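You operate a simulated robot arm through the tools that you are given. There is no shell and no other tool.

The job below is to be done with a simulated robot arm. You get a single attempt, and the scene is never put back.

## Task
Wind the spool on the winder full of yellow ribbon.
Fine: the roll goes on the black peg; swing the guide lever off again and put the full spool on the roll shelf. Where these are worked on the way, their far stop is far enough and under half their travel is too little: guide lever.

It is judged by the outcome, as a careful person would: the job done as asked, and still so three seconds after it is handed in. It fails if anything else is knocked over, pushed out of place, dropped, spilled or broken.

## Robot
A 6-joint arm with a two-finger gripper, fixed in place. Base frame: the origin is on the floor under the middle of its stand, x ahead of it, y to its left, z up; the work surface is at about z = 898. Readings come in mm, rad, newtons and seconds.
It reaches about 940 mm from its shoulder. Its first joint turns from -2.897 to 2.897 rad. Payload 2.54 kg.
Tool frame: the origin (TCP) lies between the finger pads and is the grasp point; the fingertips stand 30 mm ahead of it; z points along the fingers, y is the line along which they close. The gripper opens to 116 mm; its body begins 95 mm behind the TCP.
Orientation is that of the tool frame in the base frame, as a unit quaternion [w, x, y, z]. With the fingers straight down and closing along the base's y, the tool's x points along the base's -x, its y along +y and its z along -z.

## Interface
- The arm moves only by the tool nudge_tool. Its argument "series" is one flat list of numbers, 7 for each row, row after row: the shift along the tool's x, y, z in cm, then the turn, a rotation vector about the tool's x, y, z in rad, then the finger opening in cm, from 0 to 11.6. In form: [x, y, z, rx, ry, rz, jaw, x, y, z, rx, ry, rz, jaw, ...]. A call has 1 to 20 rows; each row shifts and turns the commanded pose from where the row before left it, along the tool's axes as they then stand. A row lasts 0.2 s, in which the tool goes at most 50 mm and 0.15 rad; a call with a longer step from one row to the next is refused whole, and so is a gripper value outside its range. A pose out of reach is approached as far as the arm can. The call stops where the force on the tool passes 50 N (or 10 N more than at its start, if that is more) or the arm is blocked; 0.2 s more then pass. The fingers move at their own pace (about 72 mm/s each) and stop on an object; they squeeze with about 31 N. The grip force told is the motor's: it shows also when the fingers shut on nothing. Time passes only in rows, and 0.2 s behind the last, so rows that do not move let the fingers close. It gives the time, the measured TCP pose, the force on the tool (base axes), the opening and the grip force at its end, in the units of the frame above (readings bear some noise), with the torque about the TCP (base axes, N m) and any sound that the robot's microphone picked up, and new pictures: "pictures" is both (left out), scene, wrist or none.
- Cameras (640 x 400 px; columns grow to the right, rows downward): "scene" is fixed at [398.4, 642, 1800.6]; the picture's right is [-0.95, -0.32, 0.00], its down [-0.27, 0.81, -0.52] and it looks along [0.17, -0.49, -0.85] (base axes); focal length 229 px, centre (320, 200). "wrist" rides on the gripper at [69, -15, -122] in the tool frame; the picture's right is [0.21, 0.98, 0.00], its down [-0.83, 0.18, -0.53] and it looks along [-0.52, 0.11, 0.85] (tool axes); focal length 251 px, centre (320, 200). There is no depth. A picture from a camera that has moved, and an enlarged one, comes with that camera's place and axes in the base frame and with its lens. The place of the scene camera against the robot may be out by one fixed shift of up to 12 mm in any direction.
- inspect(camera, box): a new picture of the part [left, top, right, bottom] of that camera's present view, enlarged. The clock stands still meanwhile.
- job_done(): hands the job in; it is judged then, once.

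Places have to be worked out from the pictures, the camera data and where the tool is seen. Open the gripper and draw the arm clear of the work before you hand the job in, unless the task says otherwise.

The tools are called after "Emit:" as a command line: name --argument value ..., lists and objects as JSON in quotes. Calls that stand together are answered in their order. nudge_tool: Moves the arm, as the interface text tells. Its arguments: {"type":"object","properties":{"series":{"type":"array","items":{"type":"number"}},"pictures":{"type":"string","enum":["both","scene","wrist","none"]}},"required":["series"]} The other tools are called the same way: inspect (camera, box) takes an enlarged picture of a part of a camera's view; job_done () hands the job in.

At the start:

```text
clock: 0.0
position: [494.7, 161.8, 1473.7]
tcp_rot: [0.0, 0.0, 1.0, -0.001]
contact_force: [-0.2, -0.5, 0.7]
ft_torque: [-0.02, 0.05, 0.03]
finger_gap: 116.2
grip_force: 0.1
```

scene: 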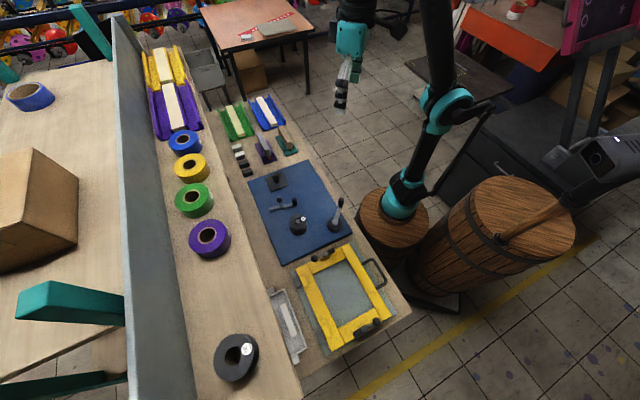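
wrist: 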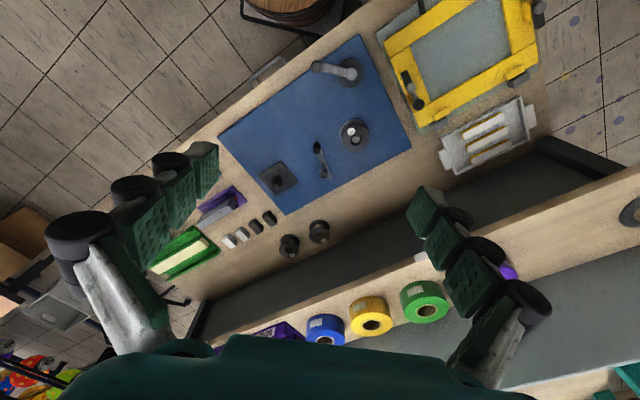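

I start by looking closely at the scene with both cameras before moving anything.

Emit:
inspect --camera "scene" --box '[220, 90, 400, 280]'

Emit:
inspect --camera "scene" --box '[120, 30, 320, 260]'

Emit:
inspect --camera "wrist" --box '[200, 30, 440, 250]'

Emit:
inspect --camera "scene" --box '[180, 230, 420, 400]'

```text
2.11 times, centred on (310, 185) of scene
camera zoom: at [398.4, 642.0, 1800.6], right [-0.95, -0.32, 0.0], down [-0.27, 0.81, -0.52], along [0.17, -0.49, -0.85], focal length 482 px, centre (341, 232)
```

zoom: 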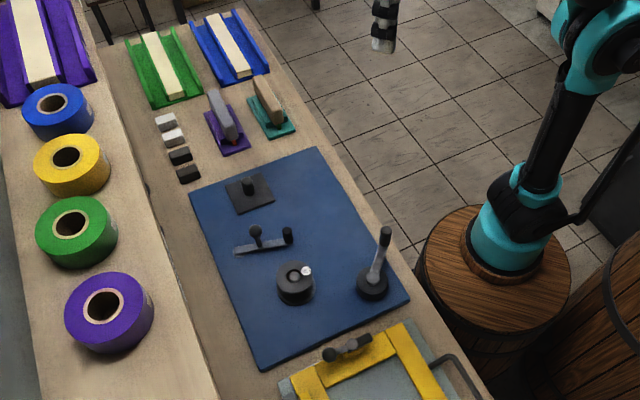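

```text
1.74 times, centred on (220, 145) of scene
camera zoom: at [398.4, 642.0, 1800.6], right [-0.95, -0.32, 0.0], down [-0.27, 0.81, -0.52], along [0.17, -0.49, -0.85], focal length 398 px, centre (494, 296)
```

zoom: 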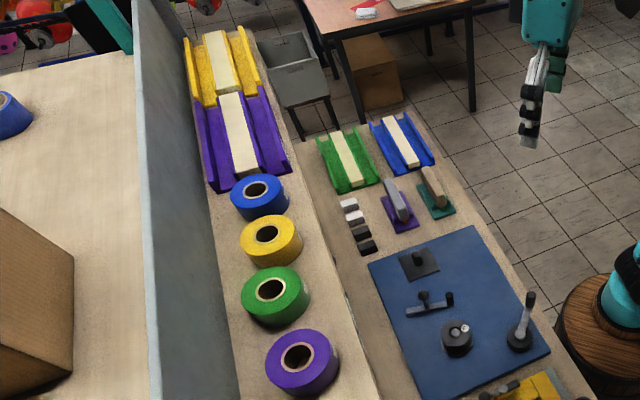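

```text
1.82 times, centred on (320, 140) of wrist
camera zoom: at [425.9, 148.4, 1595.5], right [-0.21, 0.98, 0.0], down [0.83, 0.18, 0.53], along [0.52, 0.11, -0.85], focal length 457 px, centre (320, 309)
```

zoom: 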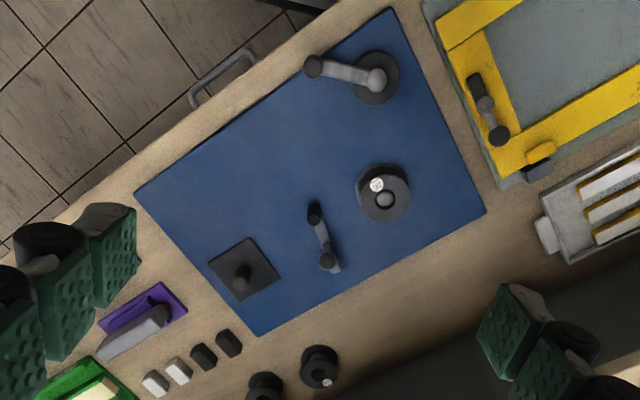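

```text
2.35 times, centred on (300, 315) of scene
camera zoom: at [398.4, 642.0, 1800.6], right [-0.95, -0.32, 0.0], down [-0.27, 0.81, -0.52], along [0.17, -0.49, -0.85], focal length 538 px, centre (367, -71)
```

zoom: 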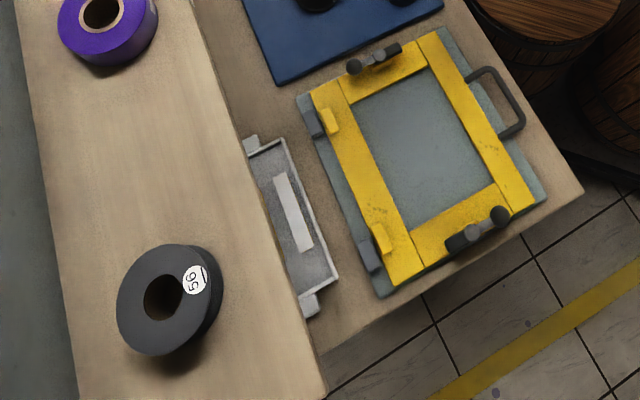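

The winder plate (blue) carries a square-based peg, a lever with a knob, a disc with a white dot, and a crank. I zoom into more parts to tell them apart.

Emit:
inspect --camera "wrist" --box '[250, 140, 350, 260]'

Emit:
inspect --camera "scene" --box '[245, 150, 355, 270]'

Emit:
inspect --camera "wrist" --box '[280, 240, 480, 360]'

Emit:
inspect --camera "scene" --box '[150, 110, 250, 260]'

Emit:
inspect --camera "wrist" --box '[440, 160, 640, 300]'

Emit:
inspect --camera "scene" --box '[210, 80, 310, 180]'

```text
3.33 times, centred on (300, 200) of wrist
camera zoom: at [425.9, 148.4, 1595.5], right [-0.21, 0.98, 0.0], down [0.83, 0.18, 0.53], along [0.52, 0.11, -0.85], focal length 838 px, centre (387, 200)
```

zoom: 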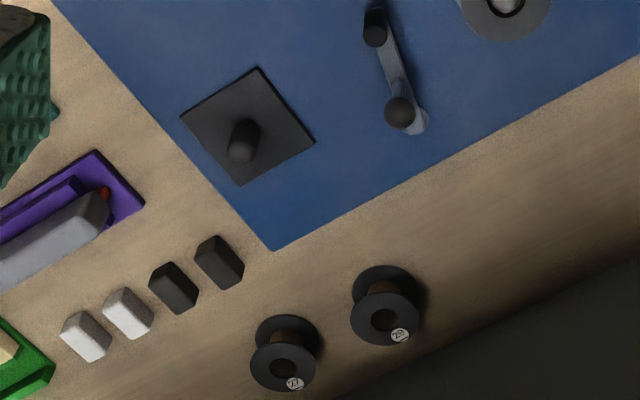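

```text
3.33 times, centred on (300, 210) of scene
camera zoom: at [398.4, 642.0, 1800.6], right [-0.95, -0.32, 0.0], down [-0.27, 0.81, -0.52], along [0.17, -0.49, -0.85], focal length 763 px, centre (387, 167)
```

zoom: 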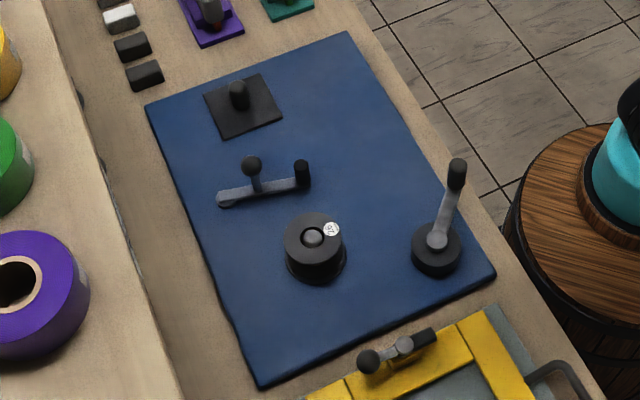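

```text
3.20 times, centred on (380, 300) of wrist
camera zoom: at [425.9, 148.4, 1595.5], right [-0.21, 0.98, 0.0], down [0.83, 0.18, 0.53], along [0.52, 0.11, -0.85], focal length 805 px, centre (128, -120)
```

zoom: 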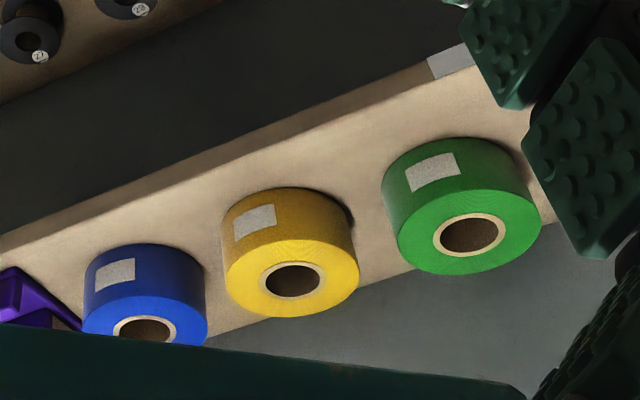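

```text
2.67 times, centred on (200, 185) of scene
camera zoom: at [398.4, 642.0, 1800.6], right [-0.95, -0.32, 0.0], down [-0.27, 0.81, -0.52], along [0.17, -0.49, -0.85], focal length 610 px, centre (640, 240)
```

zoom: 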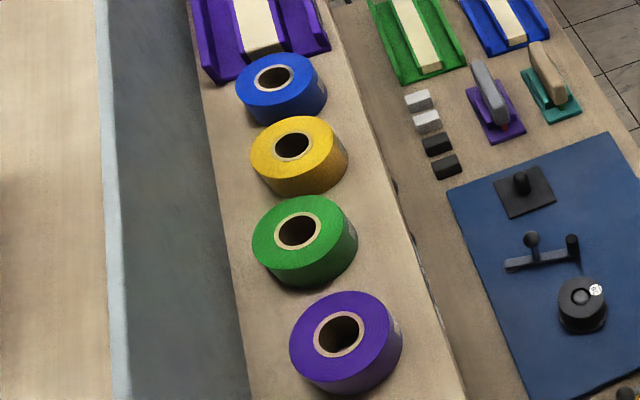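

```text
2.86 times, centred on (540, 230) of wrist
camera zoom: at [425.9, 148.4, 1595.5], right [-0.21, 0.98, 0.0], down [0.83, 0.18, 0.53], along [0.52, 0.11, -0.85], focal length 718 px, centre (-309, 114)
```

zoom: 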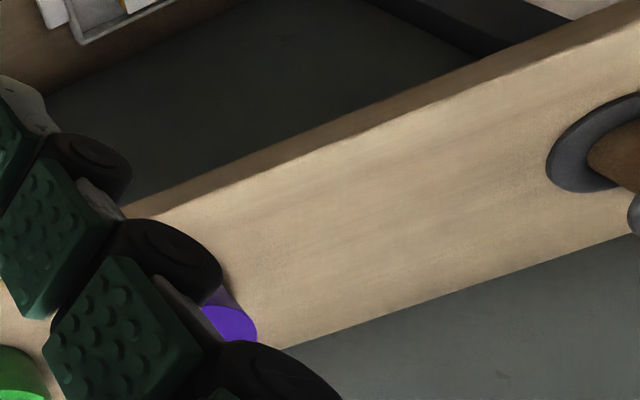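

```text
4.00 times, centred on (260, 130) of scene
camera zoom: at [398.4, 642.0, 1800.6], right [-0.95, -0.32, 0.0], down [-0.27, 0.81, -0.52], along [0.17, -0.49, -0.85], focal length 915 px, centre (560, 480)
```

zoom: 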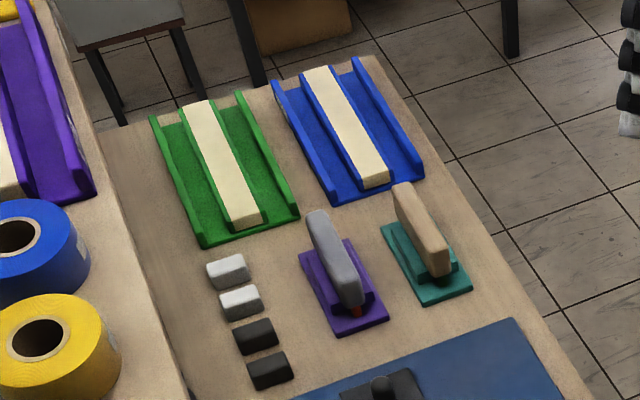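

The spools carry number labels, and the raised shelf (about 350 mm above the table, running at 45° in the base frame) holds the ribbon rolls. I zoom on the labels, the gripper and the shelf before moving.

Emit:
inspect --camera "scene" --box '[285, 205, 315, 240]'

Emit:
inspect --camera "scene" --box '[300, 0, 420, 120]'

Emit:
inspect --camera "wrist" --box '[330, 110, 380, 160]'

Emit:
inspect --camera "scene" --box '[200, 320, 270, 390]'

Emit:
inspect --camera "scene" --box '[260, 170, 310, 220]'

Emit:
inspect --camera "scene" --box '[320, 190, 360, 240]'

```text
11.43 times, centred on (300, 222) of scene
camera zoom: at [398.4, 642.0, 1800.6], right [-0.95, -0.32, 0.0], down [-0.27, 0.81, -0.52], along [0.17, -0.49, -0.85], focal length 2615 px, centre (549, -57)
```

zoom: 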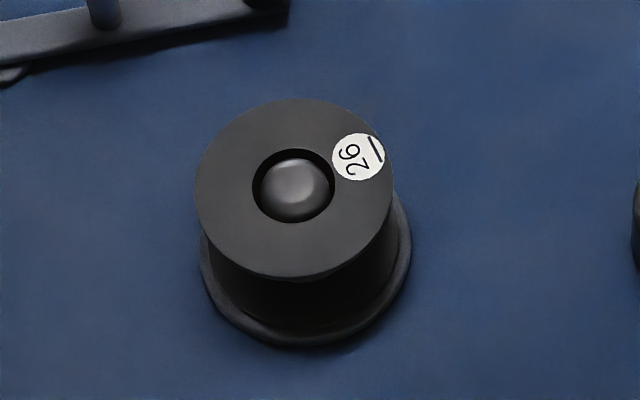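

```text
3.33 times, centred on (360, 60) of scene
camera zoom: at [398.4, 642.0, 1800.6], right [-0.95, -0.32, 0.0], down [-0.27, 0.81, -0.52], along [0.17, -0.49, -0.85], focal length 763 px, centre (187, 667)
```

zoom: 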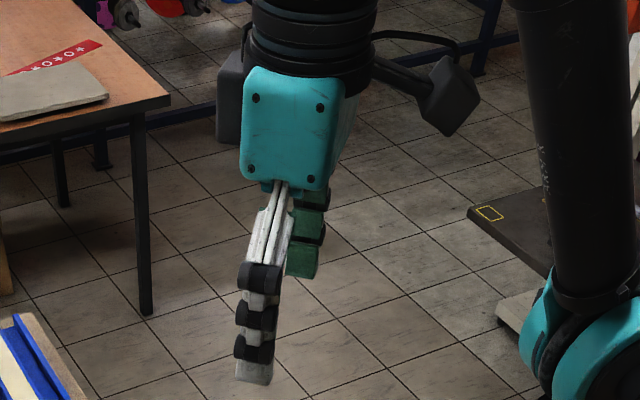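

```text
8.00 times, centred on (355, 135) of wrist
camera zoom: at [425.9, 148.4, 1595.5], right [-0.21, 0.98, 0.0], down [0.83, 0.18, 0.53], along [0.52, 0.11, -0.85], focal length 2012 px, centre (40, 720)
```

zoom: 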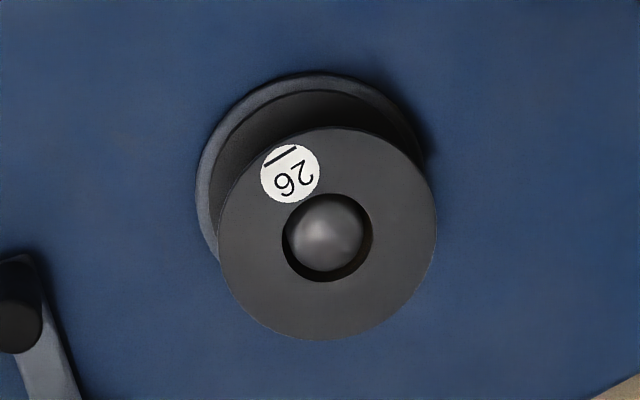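

```text
5.71 times, centred on (235, 355) of scene
camera zoom: at [398.4, 642.0, 1800.6], right [-0.95, -0.32, 0.0], down [-0.27, 0.81, -0.52], along [0.17, -0.49, -0.85], focal length 1308 px, centre (806, -686)
```

zoom: 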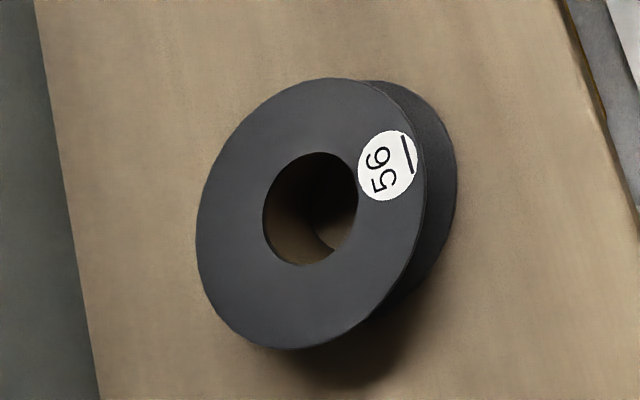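

```text
8.00 times, centred on (285, 195) of scene
camera zoom: at [398.4, 642.0, 1800.6], right [-0.95, -0.32, 0.0], down [-0.27, 0.81, -0.52], along [0.17, -0.49, -0.85], focal length 1831 px, centre (600, 240)
```

zoom: 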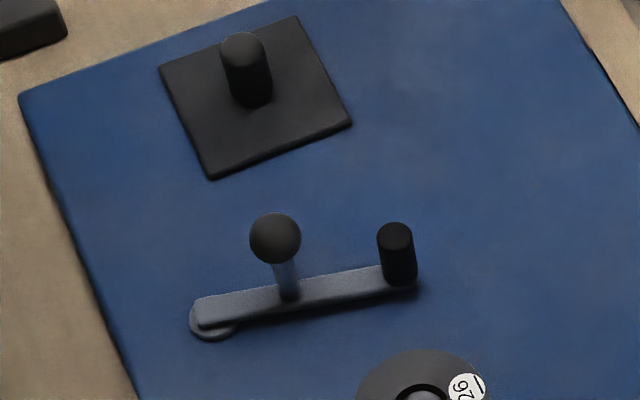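

```text
8.00 times, centred on (340, 215) of scene
camera zoom: at [398.4, 642.0, 1800.6], right [-0.95, -0.32, 0.0], down [-0.27, 0.81, -0.52], along [0.17, -0.49, -0.85], focal length 1831 px, centre (160, 80)
```

zoom: 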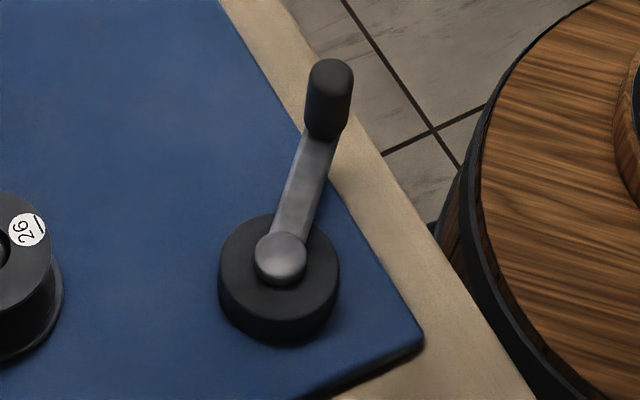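

The winder's spool bears label "26", the lever has a knob mid-arm and a roller at its end, and the crank has an upright handle. I first turn the tool 45° so that the fingers close across the shelf, staying in place.

Emit:
nudge_tool --series '[0, 0, 0, 0, 0, 0.131, 11.6, 0, 0, 0, 0, 0, 0.131, 11.6, 0, 0, 0, 0, 0, 0.131, 11.6, 0, 0, 0, 0, 0, 0.131, 11.6, 0, 0, 0, 0, 0, 0.131, 11.6, 0, 0, 0, 0, 0, 0.13, 11.6]' --pictures "both"

```text
clock: 1.4
position: [495.0, 162.0, 1472.8]
tcp_rot: [0.0, 0.383, 0.924, 0.001]
contact_force: [0.4, 0.3, -0.5]
ft_torque: [-0.03, -0.02, 0.02]
finger_gap: 116.2
grip_force: 0.0
camera wrist: at [435.8, 201.6, 1595.4], right [0.54, 0.84, 0.0], down [0.71, -0.46, 0.53], along [0.45, -0.29, -0.85], focal length 251 px, centre (320, 200)
```

scene: 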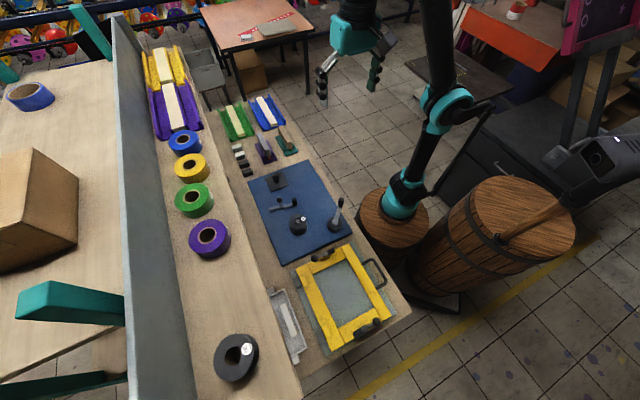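
wrist: 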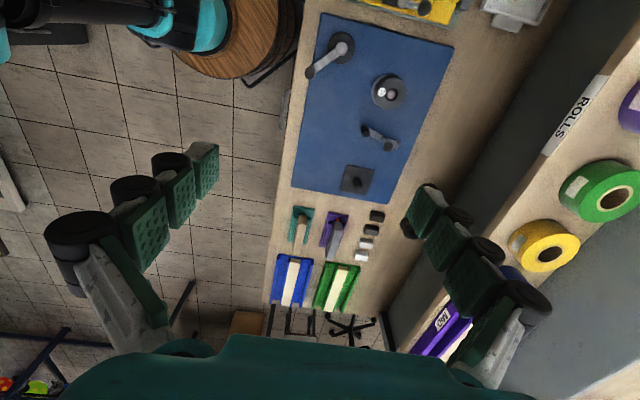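

The shelf front is labelled "ROLLS" — that is the roll shelf. Now I travel toward a place above the yellow roll, staying high, to learn the reach.

Emit:
nudge_tool --series '[-1.5, 4.0, 0.5, 0, 0, 0, 11.6, -1.5, 4.0, 0.5, 0, 0, 0, 11.6, -1.5, 4.0, 0.5, 0, 0, 0, 11.6, -1.5, 4.0, 0.5, 0, 0, 0, 11.6, -1.5, 4.0, 0.5, 0, 0, 0, 11.6, -1.5, 4.0, 0.5, 0, 0, 0, 11.6, -1.5, 4.0, 0.5, 0, 0, 0, 11.6, -1.5, 4.0, 0.5, 0, 0, 0, 11.6]' --pictures "both"

```text
clock: 3.2
position: [633.3, 223.2, 1411.3]
tcp_rot: [0.0, 0.383, 0.924, 0.0]
contact_force: [0.4, 0.5, -1.1]
ft_torque: [-0.08, 0.08, 0.01]
finger_gap: 115.8
grip_force: 0.2
out of reach, approached as far as the arm can: row 3, 4, 5, 6, 7, 8
camera wrist: at [573.0, 262.0, 1534.0], right [0.54, 0.84, 0.0], down [0.71, -0.46, 0.53], along [0.45, -0.29, -0.85], focal length 251 px, centre (320, 200)
```

scene: 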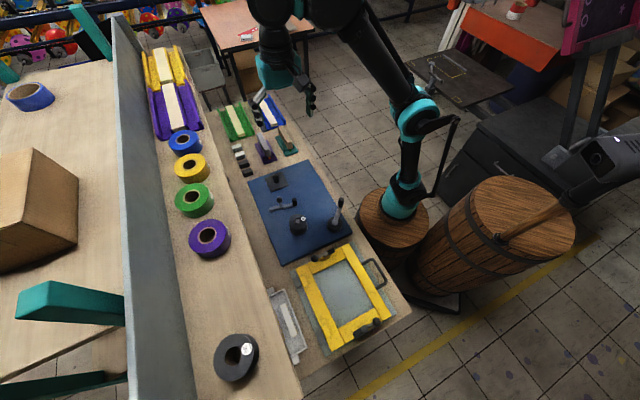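
wrist: 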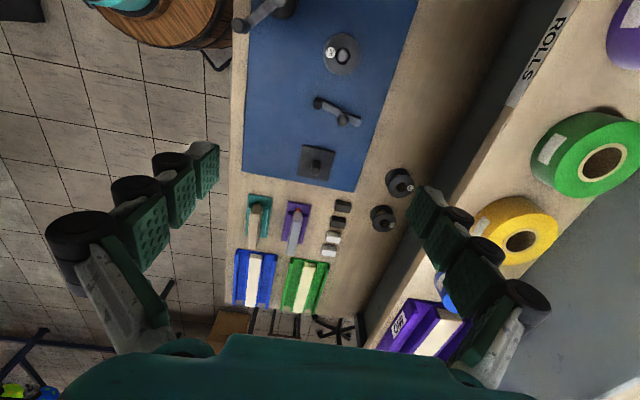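

With fingers straight down the arm runs out of reach at about (633, 223) for z ≈ 1411, so the shelf must be approached with a tilted tool. I back off and check how the commanded pose stands after an out-of-reach row.

Emit:
nudge_tool --series '[0, -3, 0, 0, 0, 0, 11.6, 0, -3, 0, 0, 0, 0, 11.6, 0, -3, 0, 0, 0, 0, 11.6, 0, -3, 0, 0, 0, 0, 11.6]' --pictures "none"

Emit:
inspect --camera "scene" --box '[330, 40, 520, 260]'

```text
clock: 4.2
position: [546.4, 138.0, 1412.7]
tcp_rot: [0.0, 0.383, 0.924, 0.0]
contact_force: [1.2, 0.5, 0.0]
ft_torque: [-0.04, 0.07, 0.01]
finger_gap: 115.9
grip_force: 0.0
```

```text
1.82 times, centred on (425, 150) of scene
camera zoom: at [398.4, 642.0, 1800.6], right [-0.95, -0.32, 0.0], down [-0.27, 0.81, -0.52], along [0.17, -0.49, -0.85], focal length 416 px, centre (129, 291)
```

zoom: 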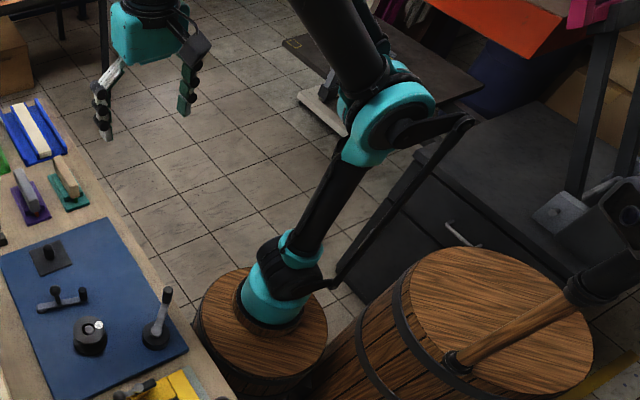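

The commanded pose follows the pose actually reached. Now I turn back to the original yaw and tilt the fingers about 35° outward (toward +x).

Emit:
nudge_tool --series '[0, 0, 0, 0, 0, -0.131, 11.6, 0, 0, 0, 0, 0, -0.131, 11.6, 0, 0, 0, 0, 0, -0.131, 11.6, 0, 0, 0, 0, 0, -0.131, 11.6, 0, 0, 0, 0, 0, -0.131, 11.6, 0, 0, 0, 0, 0, -0.13, 11.6, 0, 0, 0, 0, -0.122, 0, 11.6, 0, 0, 0, 0, -0.122, 0, 11.6, 0, 0, 0, 0, -0.122, 0, 11.6, 0, 0, 0, 0, -0.122, 0, 11.6, 0, 0, 0, 0, -0.122, 0, 11.6]' --pictures "both"

```text
clock: 6.6
position: [547.5, 138.7, 1413.7]
tcp_rot: [0.302, -0.001, 0.953, 0.0]
contact_force: [0.5, 0.5, 0.9]
ft_torque: [-0.07, 0.0, -0.05]
finger_gap: 115.7
grip_force: 0.1
camera wrist: at [421.0, 123.4, 1473.9], right [-0.18, 0.98, -0.12], down [0.37, 0.18, 0.91], along [0.91, 0.12, -0.39], focal length 251 px, centre (320, 200)
```

scene: 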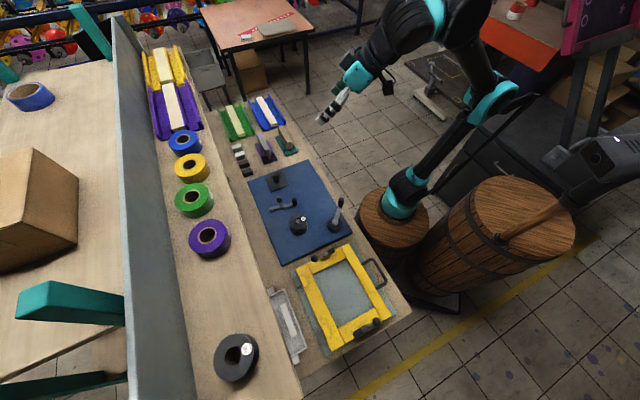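
wrist: 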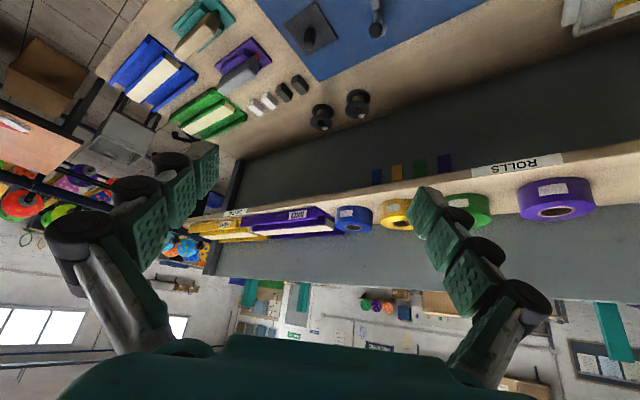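

The tilt worked; the picture is upside down now (camera below the gripper). I zoom in on the rolls on the shelf.

Emit:
inspect --camera "wrist" --box '[320, 140, 620, 250]'

Emit:
inspect --camera "wrist" --box '[180, 160, 420, 260]'

Emit:
inspect --camera "wrist" --box '[240, 0, 420, 140]'

```text
2.13 times, centred on (470, 195) of wrist
camera zoom: at [421.0, 123.4, 1473.9], right [-0.18, 0.98, -0.12], down [0.37, 0.18, 0.91], along [0.91, 0.12, -0.39], focal length 536 px, centre (0, 211)
```

zoom: 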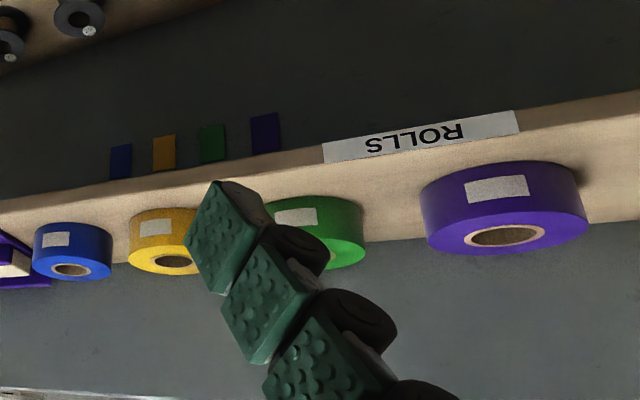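

```text
2.67 times, centred on (300, 210) of wrist
camera zoom: at [421.0, 123.4, 1473.9], right [-0.18, 0.98, -0.12], down [0.37, 0.18, 0.91], along [0.91, 0.12, -0.39], focal length 670 px, centre (373, 173)
```

zoom: 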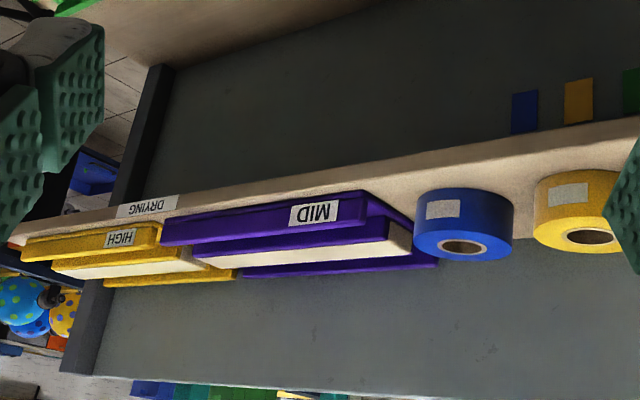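

```text
2.86 times, centred on (330, 70) of wrist
camera zoom: at [421.0, 123.4, 1473.9], right [-0.18, 0.98, -0.12], down [0.37, 0.18, 0.91], along [0.91, 0.12, -0.39], focal length 718 px, centre (291, 571)
```

zoom: 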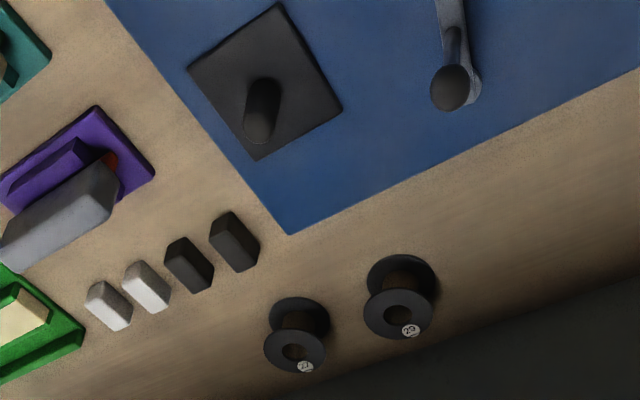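

I estimate the yellow roll's top centre at about (880, 356, 1297). I move to a pre-grasp point about 120 mm back along the tilted tool axis, well above the rolls.

Emit:
nudge_tool --series '[-2.47, 2.72, 2.2, 0, 0, 0, 11.6, -2.47, 2.72, 2.2, 0, 0, 0, 11.6, -2.47, 2.72, 2.2, 0, 0, 0, 11.6, -2.47, 2.72, 2.2, 0, 0, 0, 11.6, -2.47, 2.72, 2.2, 0, 0, 0, 11.6, -2.47, 2.72, 2.2, 0, 0, 0, 11.6, -2.47, 2.72, 2.2, 0, 0, 0, 11.6]' --pictures "both"

```text
clock: 8.2
position: [777.1, 328.8, 1387.8]
tcp_rot: [0.3, 0.0, 0.954, 0.0]
contact_force: [-0.9, -0.9, 0.2]
ft_torque: [0.07, -0.05, 0.05]
finger_gap: 115.9
grip_force: 0.1
camera wrist: at [649.4, 314.6, 1448.1], right [-0.18, 0.98, -0.12], down [0.37, 0.18, 0.91], along [0.91, 0.11, -0.39], focal length 251 px, centre (320, 200)
```

scene: 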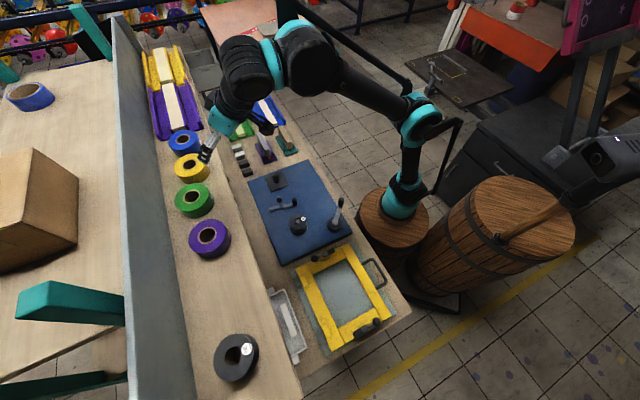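
wrist: 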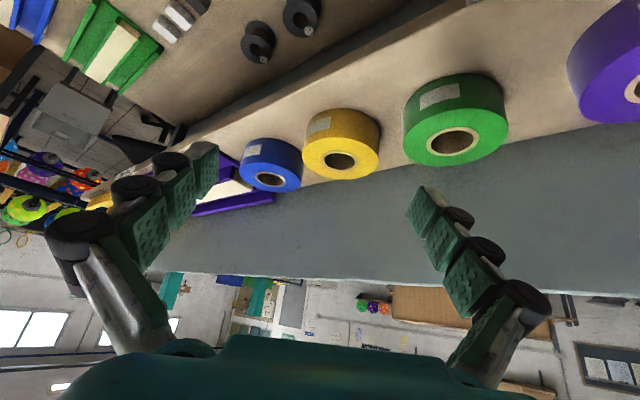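

The pre-grasp side is reachable and the rolls are clear in view. I zoom on the yellow roll to measure it.

Emit:
inspect --camera "wrist" --box '[220, 60, 520, 220]'

Emit:
inspect --camera "scene" --box '[150, 100, 270, 220]'

```text
2.13 times, centred on (370, 140) of wrist
camera zoom: at [649.4, 314.6, 1448.1], right [-0.18, 0.98, -0.12], down [0.37, 0.18, 0.91], along [0.91, 0.11, -0.39], focal length 536 px, centre (213, 328)
```

zoom: 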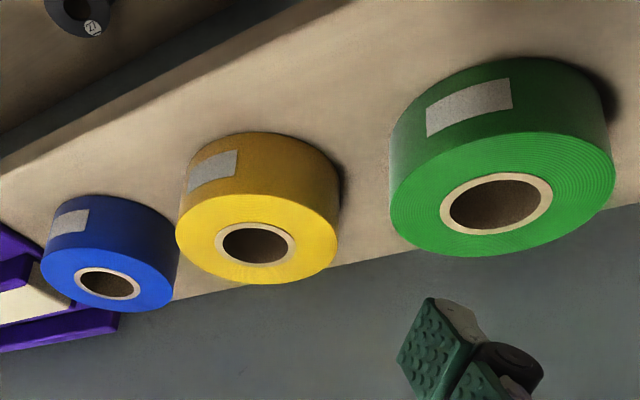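

```text
3.33 times, centred on (210, 160) of scene
camera zoom: at [398.4, 642.0, 1800.6], right [-0.95, -0.32, 0.0], down [-0.27, 0.81, -0.52], along [0.17, -0.49, -0.85], focal length 763 px, centre (687, 333)
```

zoom: 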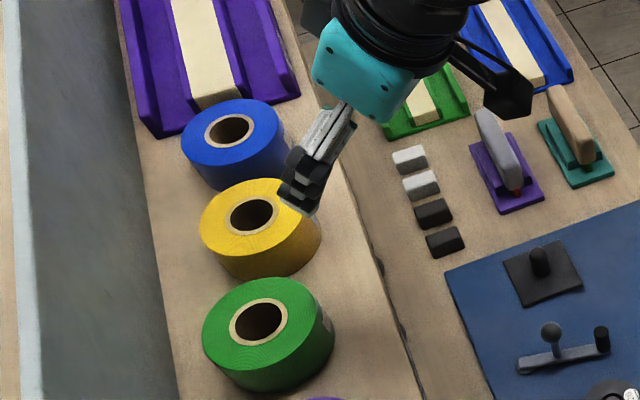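

Triangulating from several views puts the yellow roll's top centre near (890, 361, 1288). I move closer along the tool axis, still above the roll, to measure again with more parallax.

Emit:
nudge_tool --series '[-0.94, 1.07, 2.3, 0, 0, 0, 11.6, -0.94, 1.07, 2.3, 0, 0, 0, 11.6, -0.94, 1.07, 2.3, 0, 0, 0, 11.6]' --pictures "wrist"

Emit:
inspect --camera "wrist" --box '[200, 60, 440, 210]'

Emit:
inspect --camera "scene" --box '[150, 100, 270, 220]'

```text
clock: 9.0
position: [837.7, 361.1, 1344.8]
tcp_rot: [0.301, 0.0, 0.954, 0.0]
contact_force: [-0.3, 0.5, -0.3]
ft_torque: [0.0, -0.04, 0.01]
finger_gap: 115.6
grip_force: 0.0
camera wrist: at [710.5, 347.5, 1406.3], right [-0.18, 0.98, -0.12], down [0.37, 0.18, 0.91], along [0.91, 0.11, -0.39], focal length 251 px, centre (320, 200)
```

wrist: 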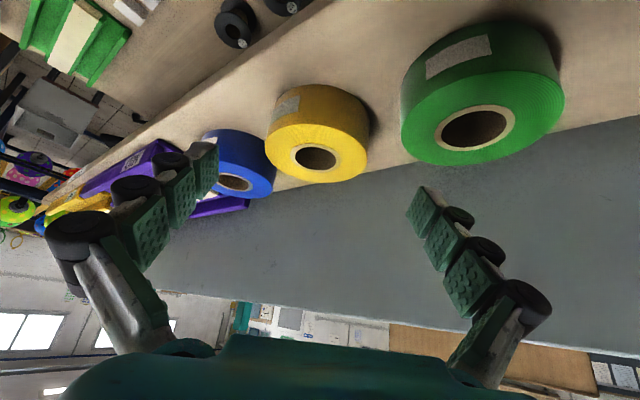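

```text
2.67 times, centred on (320, 135) of wrist
camera zoom: at [710.5, 347.5, 1406.3], right [-0.18, 0.98, -0.12], down [0.37, 0.18, 0.91], along [0.91, 0.11, -0.39], focal length 670 px, centre (320, 373)
```

zoom: 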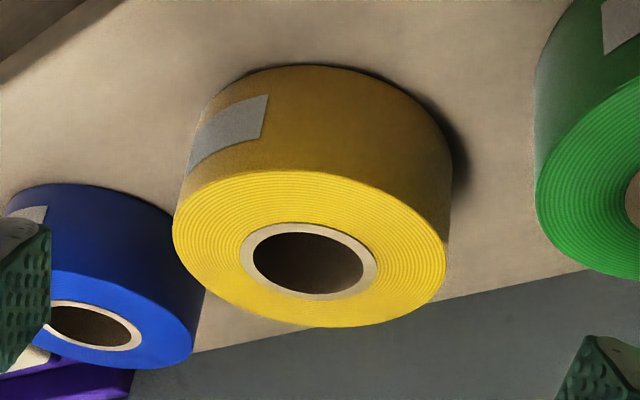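

```text
3.33 times, centred on (210, 160) of scene
camera zoom: at [398.4, 642.0, 1800.6], right [-0.95, -0.32, 0.0], down [-0.27, 0.81, -0.52], along [0.17, -0.49, -0.85], focal length 763 px, centre (687, 333)
```

zoom: 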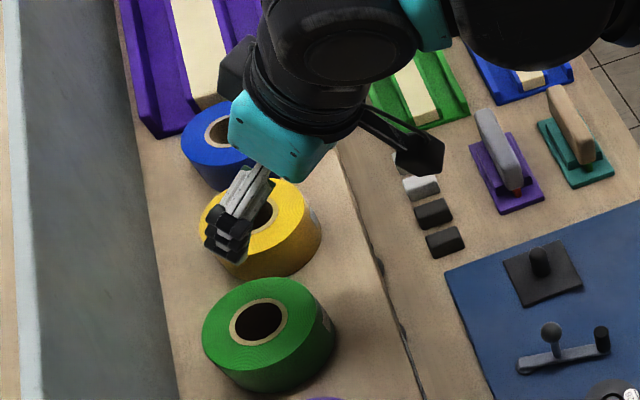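

The roll's top centre comes out at about (886, 361, 1293), diameter ≈86 mm, shelf z ≈1258. I look at the finger tips to judge their thickness before going between the rolls.

Emit:
inspect --camera "wrist" --box '[390, 170, 560, 330]'

Emit:
inspect --camera "scene" --box '[195, 145, 255, 195]'

```text
2.50 times, centred on (475, 250) of wrist
camera zoom: at [710.5, 347.5, 1406.3], right [-0.18, 0.98, -0.12], down [0.37, 0.18, 0.91], along [0.91, 0.11, -0.39], focal length 629 px, centre (-68, 75)
```

zoom: 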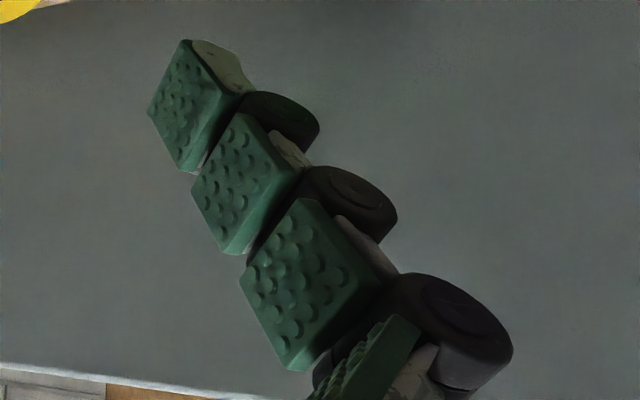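

```text
8.00 times, centred on (225, 170) of scene
camera zoom: at [398.4, 642.0, 1800.6], right [-0.95, -0.32, 0.0], down [-0.27, 0.81, -0.52], along [0.17, -0.49, -0.85], focal length 1831 px, centre (1080, 440)
```

zoom: 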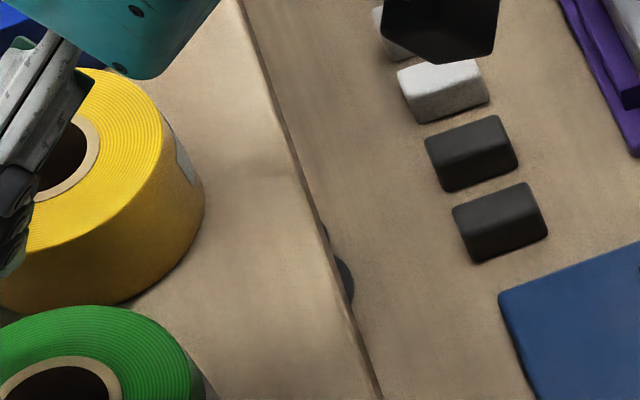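

Fingertips are about 18 mm thick (28 mm at the knuckles), and the gaps between rolls are about 26 mm, so I yaw another −10° to keep the fingers away from the neighbours, narrow the opening to 100 mm, and line up about 50 mm back from the grasp.

Emit:
nudge_tool --series '[0, 0, 0, 0.05, 0, 0.0718, 11.0, 0, 0, 0, 0.05, 0, 0.0718, 10.5, 0.06, 0.84, 0.91, 0, 0, 0, 10.0, 0, 0, 0, 0, 0, 0, 10.0]' --pictures "both"

Emit:
inspect --camera "wrist" --box '[200, 60, 440, 210]'

```text
clock: 10.0
position: [844.9, 367.1, 1338.2]
tcp_rot: [0.299, 0.084, 0.95, -0.026]
contact_force: [0.1, 0.5, -0.2]
ft_torque: [-0.02, -0.02, 0.0]
finger_gap: 99.8
grip_force: 0.1
camera wrist: at [717.8, 375.7, 1398.0], right [0.0, 0.99, -0.12], down [0.4, 0.11, 0.91], along [0.92, -0.05, -0.39], focal length 251 px, centre (320, 200)
```

scene: 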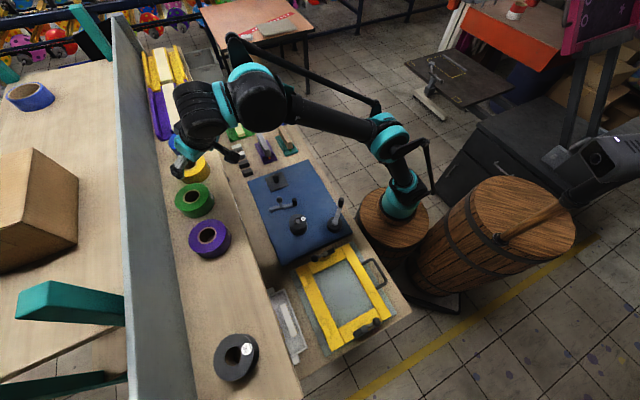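
wrist: 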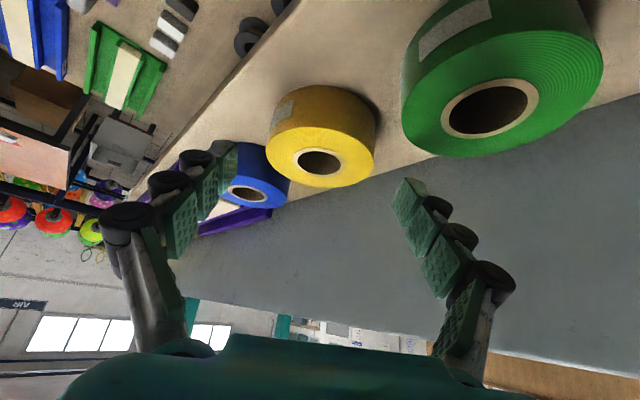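

```text
2.67 times, centred on (320, 135) of wrist
camera zoom: at [717.8, 375.7, 1398.0], right [0.0, 0.99, -0.12], down [0.4, 0.11, 0.91], along [0.92, -0.05, -0.39], focal length 670 px, centre (320, 373)
```

zoom: 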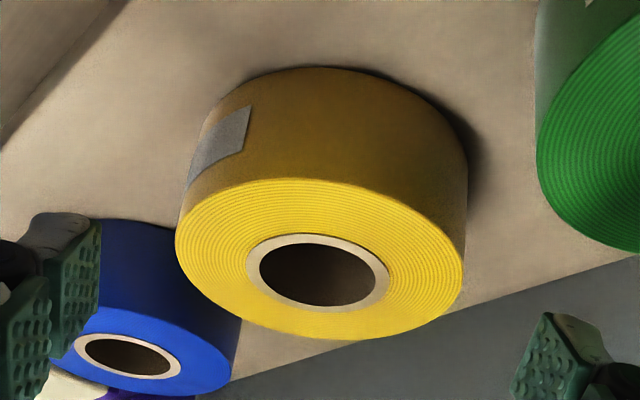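

Alignment checks out (roll centre ≈(885.5, 362), within 1–2 mm of the tool's centre plane). I advance 50 mm along the tool axis to straddle the roll.

Emit:
nudge_tool --series '[0, 0.1, 1.7, 0, 0, 0, 10.0, 0, 0, 1.7, 0, 0, 0, 10.0, 0, 0, 1.6, 0, 0, 0, 10.0]' --pictures "both"

Emit:
inspect --camera "wrist" --box '[180, 60, 460, 240]'

Emit:
inspect --camera "scene" --box '[150, 110, 250, 210]'

```text
clock: 10.8
position: [873.8, 362.3, 1297.1]
tcp_rot: [0.299, 0.083, 0.95, -0.025]
contact_force: [-0.4, 0.5, 0.6]
ft_torque: [-0.03, 0.01, 0.02]
finger_gap: 100.0
grip_force: 0.0
camera wrist: at [747.1, 370.3, 1357.6], right [0.0, 0.99, -0.12], down [0.4, 0.11, 0.91], along [0.92, -0.05, -0.39], focal length 251 px, centre (320, 200)
```

scene: 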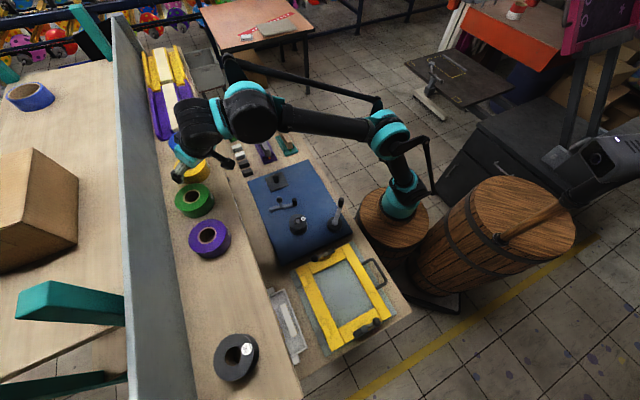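
wrist: 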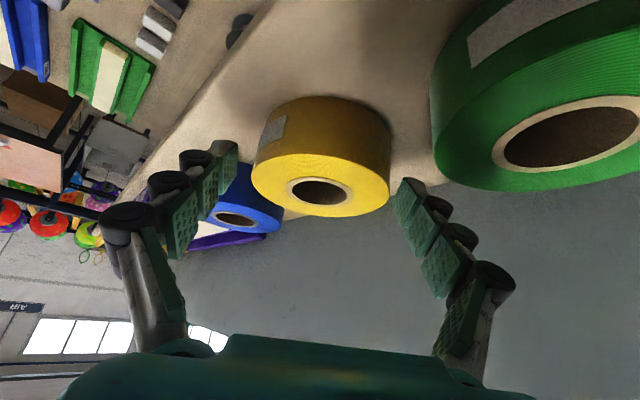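

```text
2.22 times, centred on (320, 150) of wrist
camera zoom: at [747.1, 370.3, 1357.6], right [0.0, 0.99, -0.12], down [0.4, 0.11, 0.91], along [0.92, -0.05, -0.39], focal length 559 px, centre (320, 311)
```

zoom: 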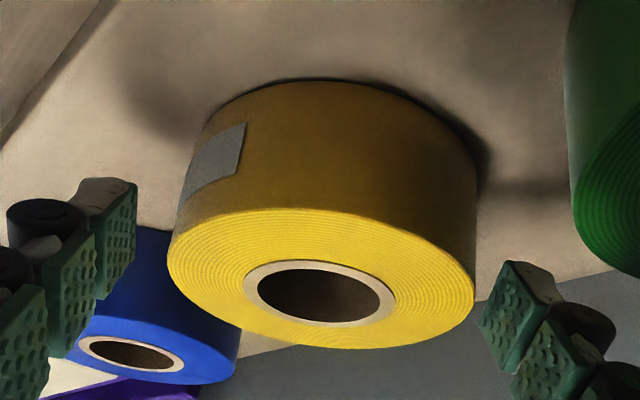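

```text
4.00 times, centred on (200, 160) of scene
camera zoom: at [398.4, 642.0, 1800.6], right [-0.95, -0.32, 0.0], down [-0.27, 0.81, -0.52], along [0.17, -0.49, -0.85], focal length 915 px, centre (800, 360)
```

zoom: 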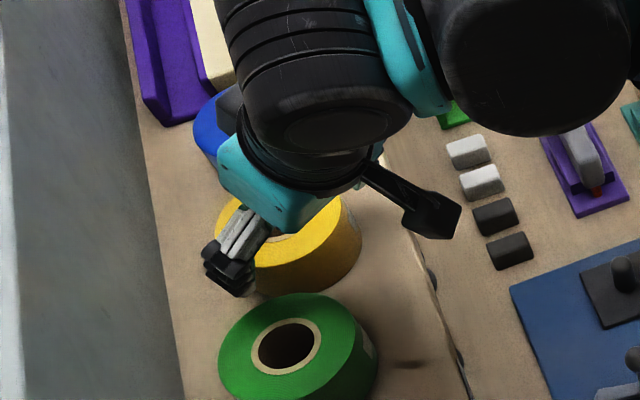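

The fingertips straddle the roll with about 7 mm on each side as expected. I close the gripper on it.

Emit:
nudge_tool --series '[0, 0, 0, 0, 0, 0, 8.0, 0, 0, 0, 0, 0, 0, 6.0, 0, 0, 0, 0, 0, 0, 6.0, 0, 0, 0, 0, 0, 0, 6.0]' --pictures "both"

```text
clock: 11.8
position: [873.9, 362.4, 1297.6]
tcp_rot: [0.3, 0.083, 0.95, -0.026]
contact_force: [-1.7, 1.6, 3.9]
ft_torque: [-0.11, 0.01, -0.09]
finger_gap: 86.6
grip_force: 31.0
camera wrist: at [747.0, 370.3, 1357.9], right [0.0, 0.99, -0.12], down [0.4, 0.11, 0.91], along [0.92, -0.05, -0.39], focal length 251 px, centre (320, 200)
```

scene: 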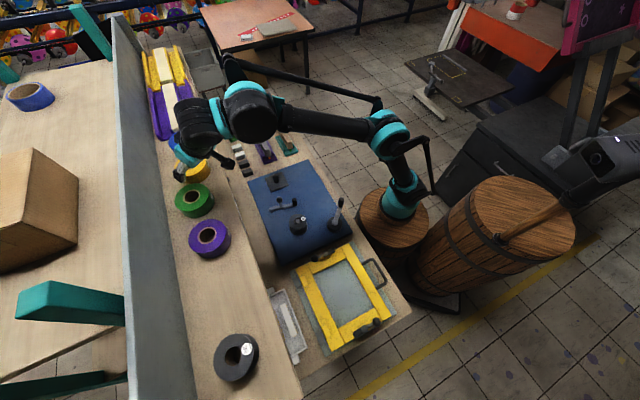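
wrist: 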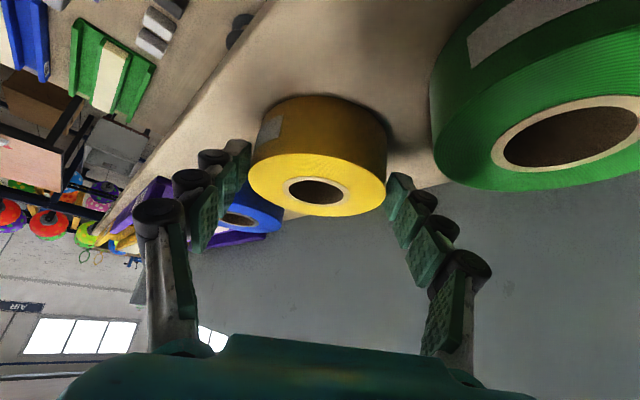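

Gripped at 86.6 mm with 31 N. I lift straight up a little and check that the roll comes along.

Emit:
nudge_tool --series '[-0.57, 0, -0.82, 0, 0, 0, 6.0, -0.86, 0, -1.23, 0, 0, 0, 6.0, -1.14, 0, -1.64, 0, 0, 0, 6.0]' --pictures "both"

```text
clock: 12.6
position: [874.4, 362.5, 1340.6]
tcp_rot: [0.299, 0.084, 0.95, -0.026]
contact_force: [-0.4, 0.3, -1.1]
ft_torque: [0.02, 0.0, 0.07]
finger_gap: 86.5
grip_force: 31.1
camera wrist: at [747.9, 370.3, 1401.6], right [0.0, 0.99, -0.12], down [0.4, 0.11, 0.91], along [0.92, -0.05, -0.39], focal length 251 px, centre (320, 200)
```

scene: 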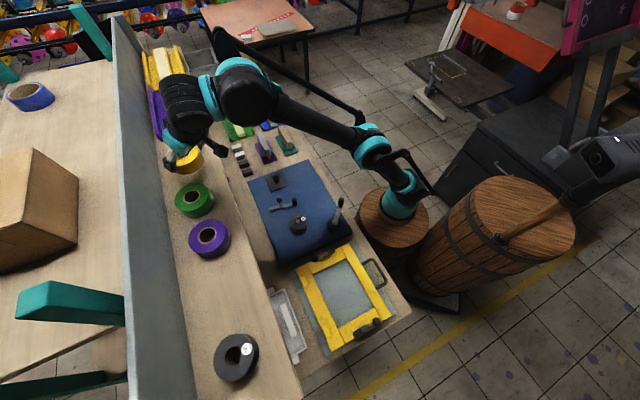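
wrist: 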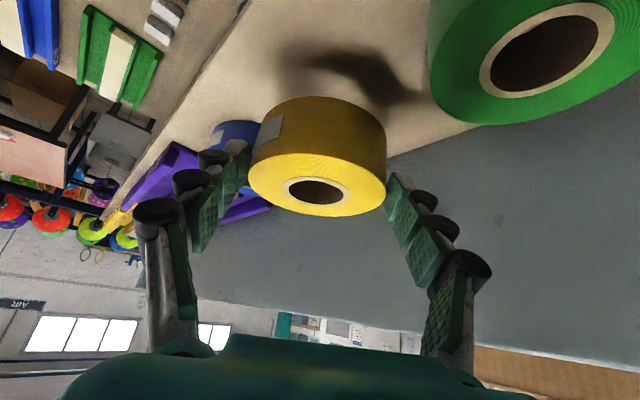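

The roll is held steadily. I retract it away from the shelf (toward the robot) before going down toward the peg.

Emit:
nudge_tool --series '[1.48, -3.07, -1.64, 0, 0, 0, 6.0, 1.48, -3.07, -1.64, 0, 0, 0, 6.0, 1.48, -3.07, -1.64, 0, 0, 0, 6.0, 1.48, -3.07, -1.64, 0, 0, 0, 6.0, 0, 0, 0, 0, 0, 0, 6.0]' --pictures "both"

Emit:
inspect --camera "wrist" --box '[180, 60, 460, 240]'

```text
clock: 13.8
position: [767.9, 254.7, 1365.9]
tcp_rot: [0.299, 0.083, 0.95, -0.026]
contact_force: [-0.2, -1.2, -0.3]
ft_torque: [-0.02, 0.05, -0.03]
finger_gap: 86.3
grip_force: 30.7
camera wrist: at [639.9, 262.9, 1426.5], right [0.0, 0.99, -0.12], down [0.4, 0.11, 0.91], along [0.92, -0.05, -0.39], focal length 251 px, centre (320, 200)
```

scene: 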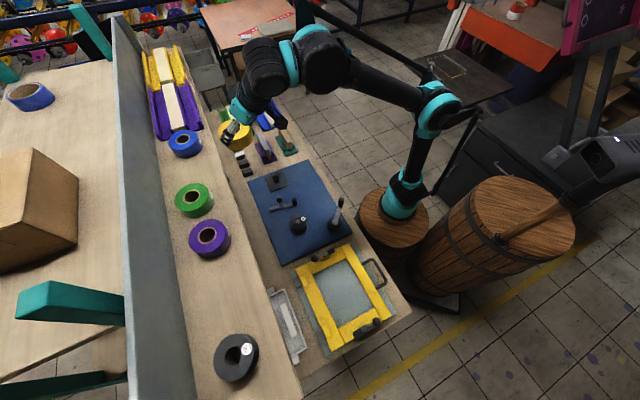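
wrist: 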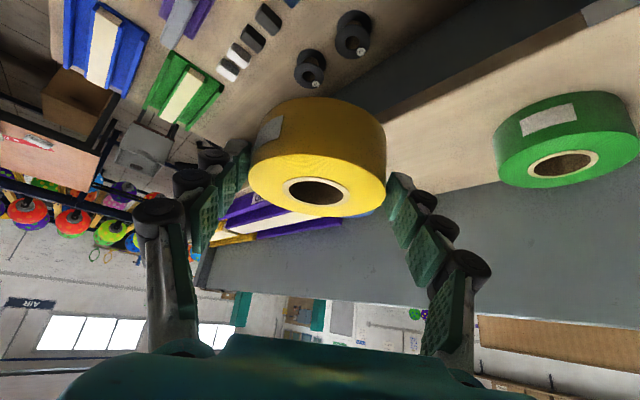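

```text
2.22 times, centred on (320, 150) of wrist
camera zoom: at [639.9, 262.9, 1426.5], right [0.0, 0.99, -0.12], down [0.4, 0.11, 0.91], along [0.92, -0.05, -0.39], focal length 559 px, centre (320, 311)
```

zoom: 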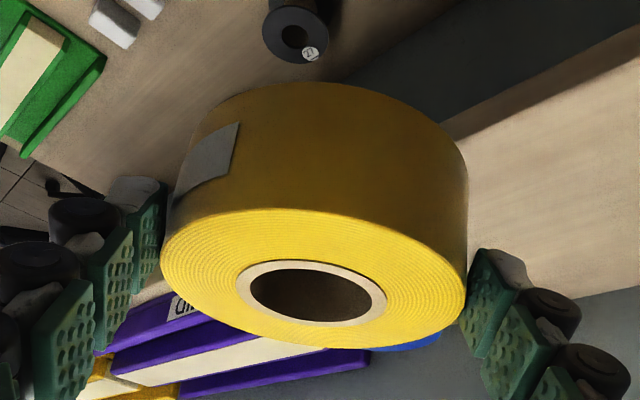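

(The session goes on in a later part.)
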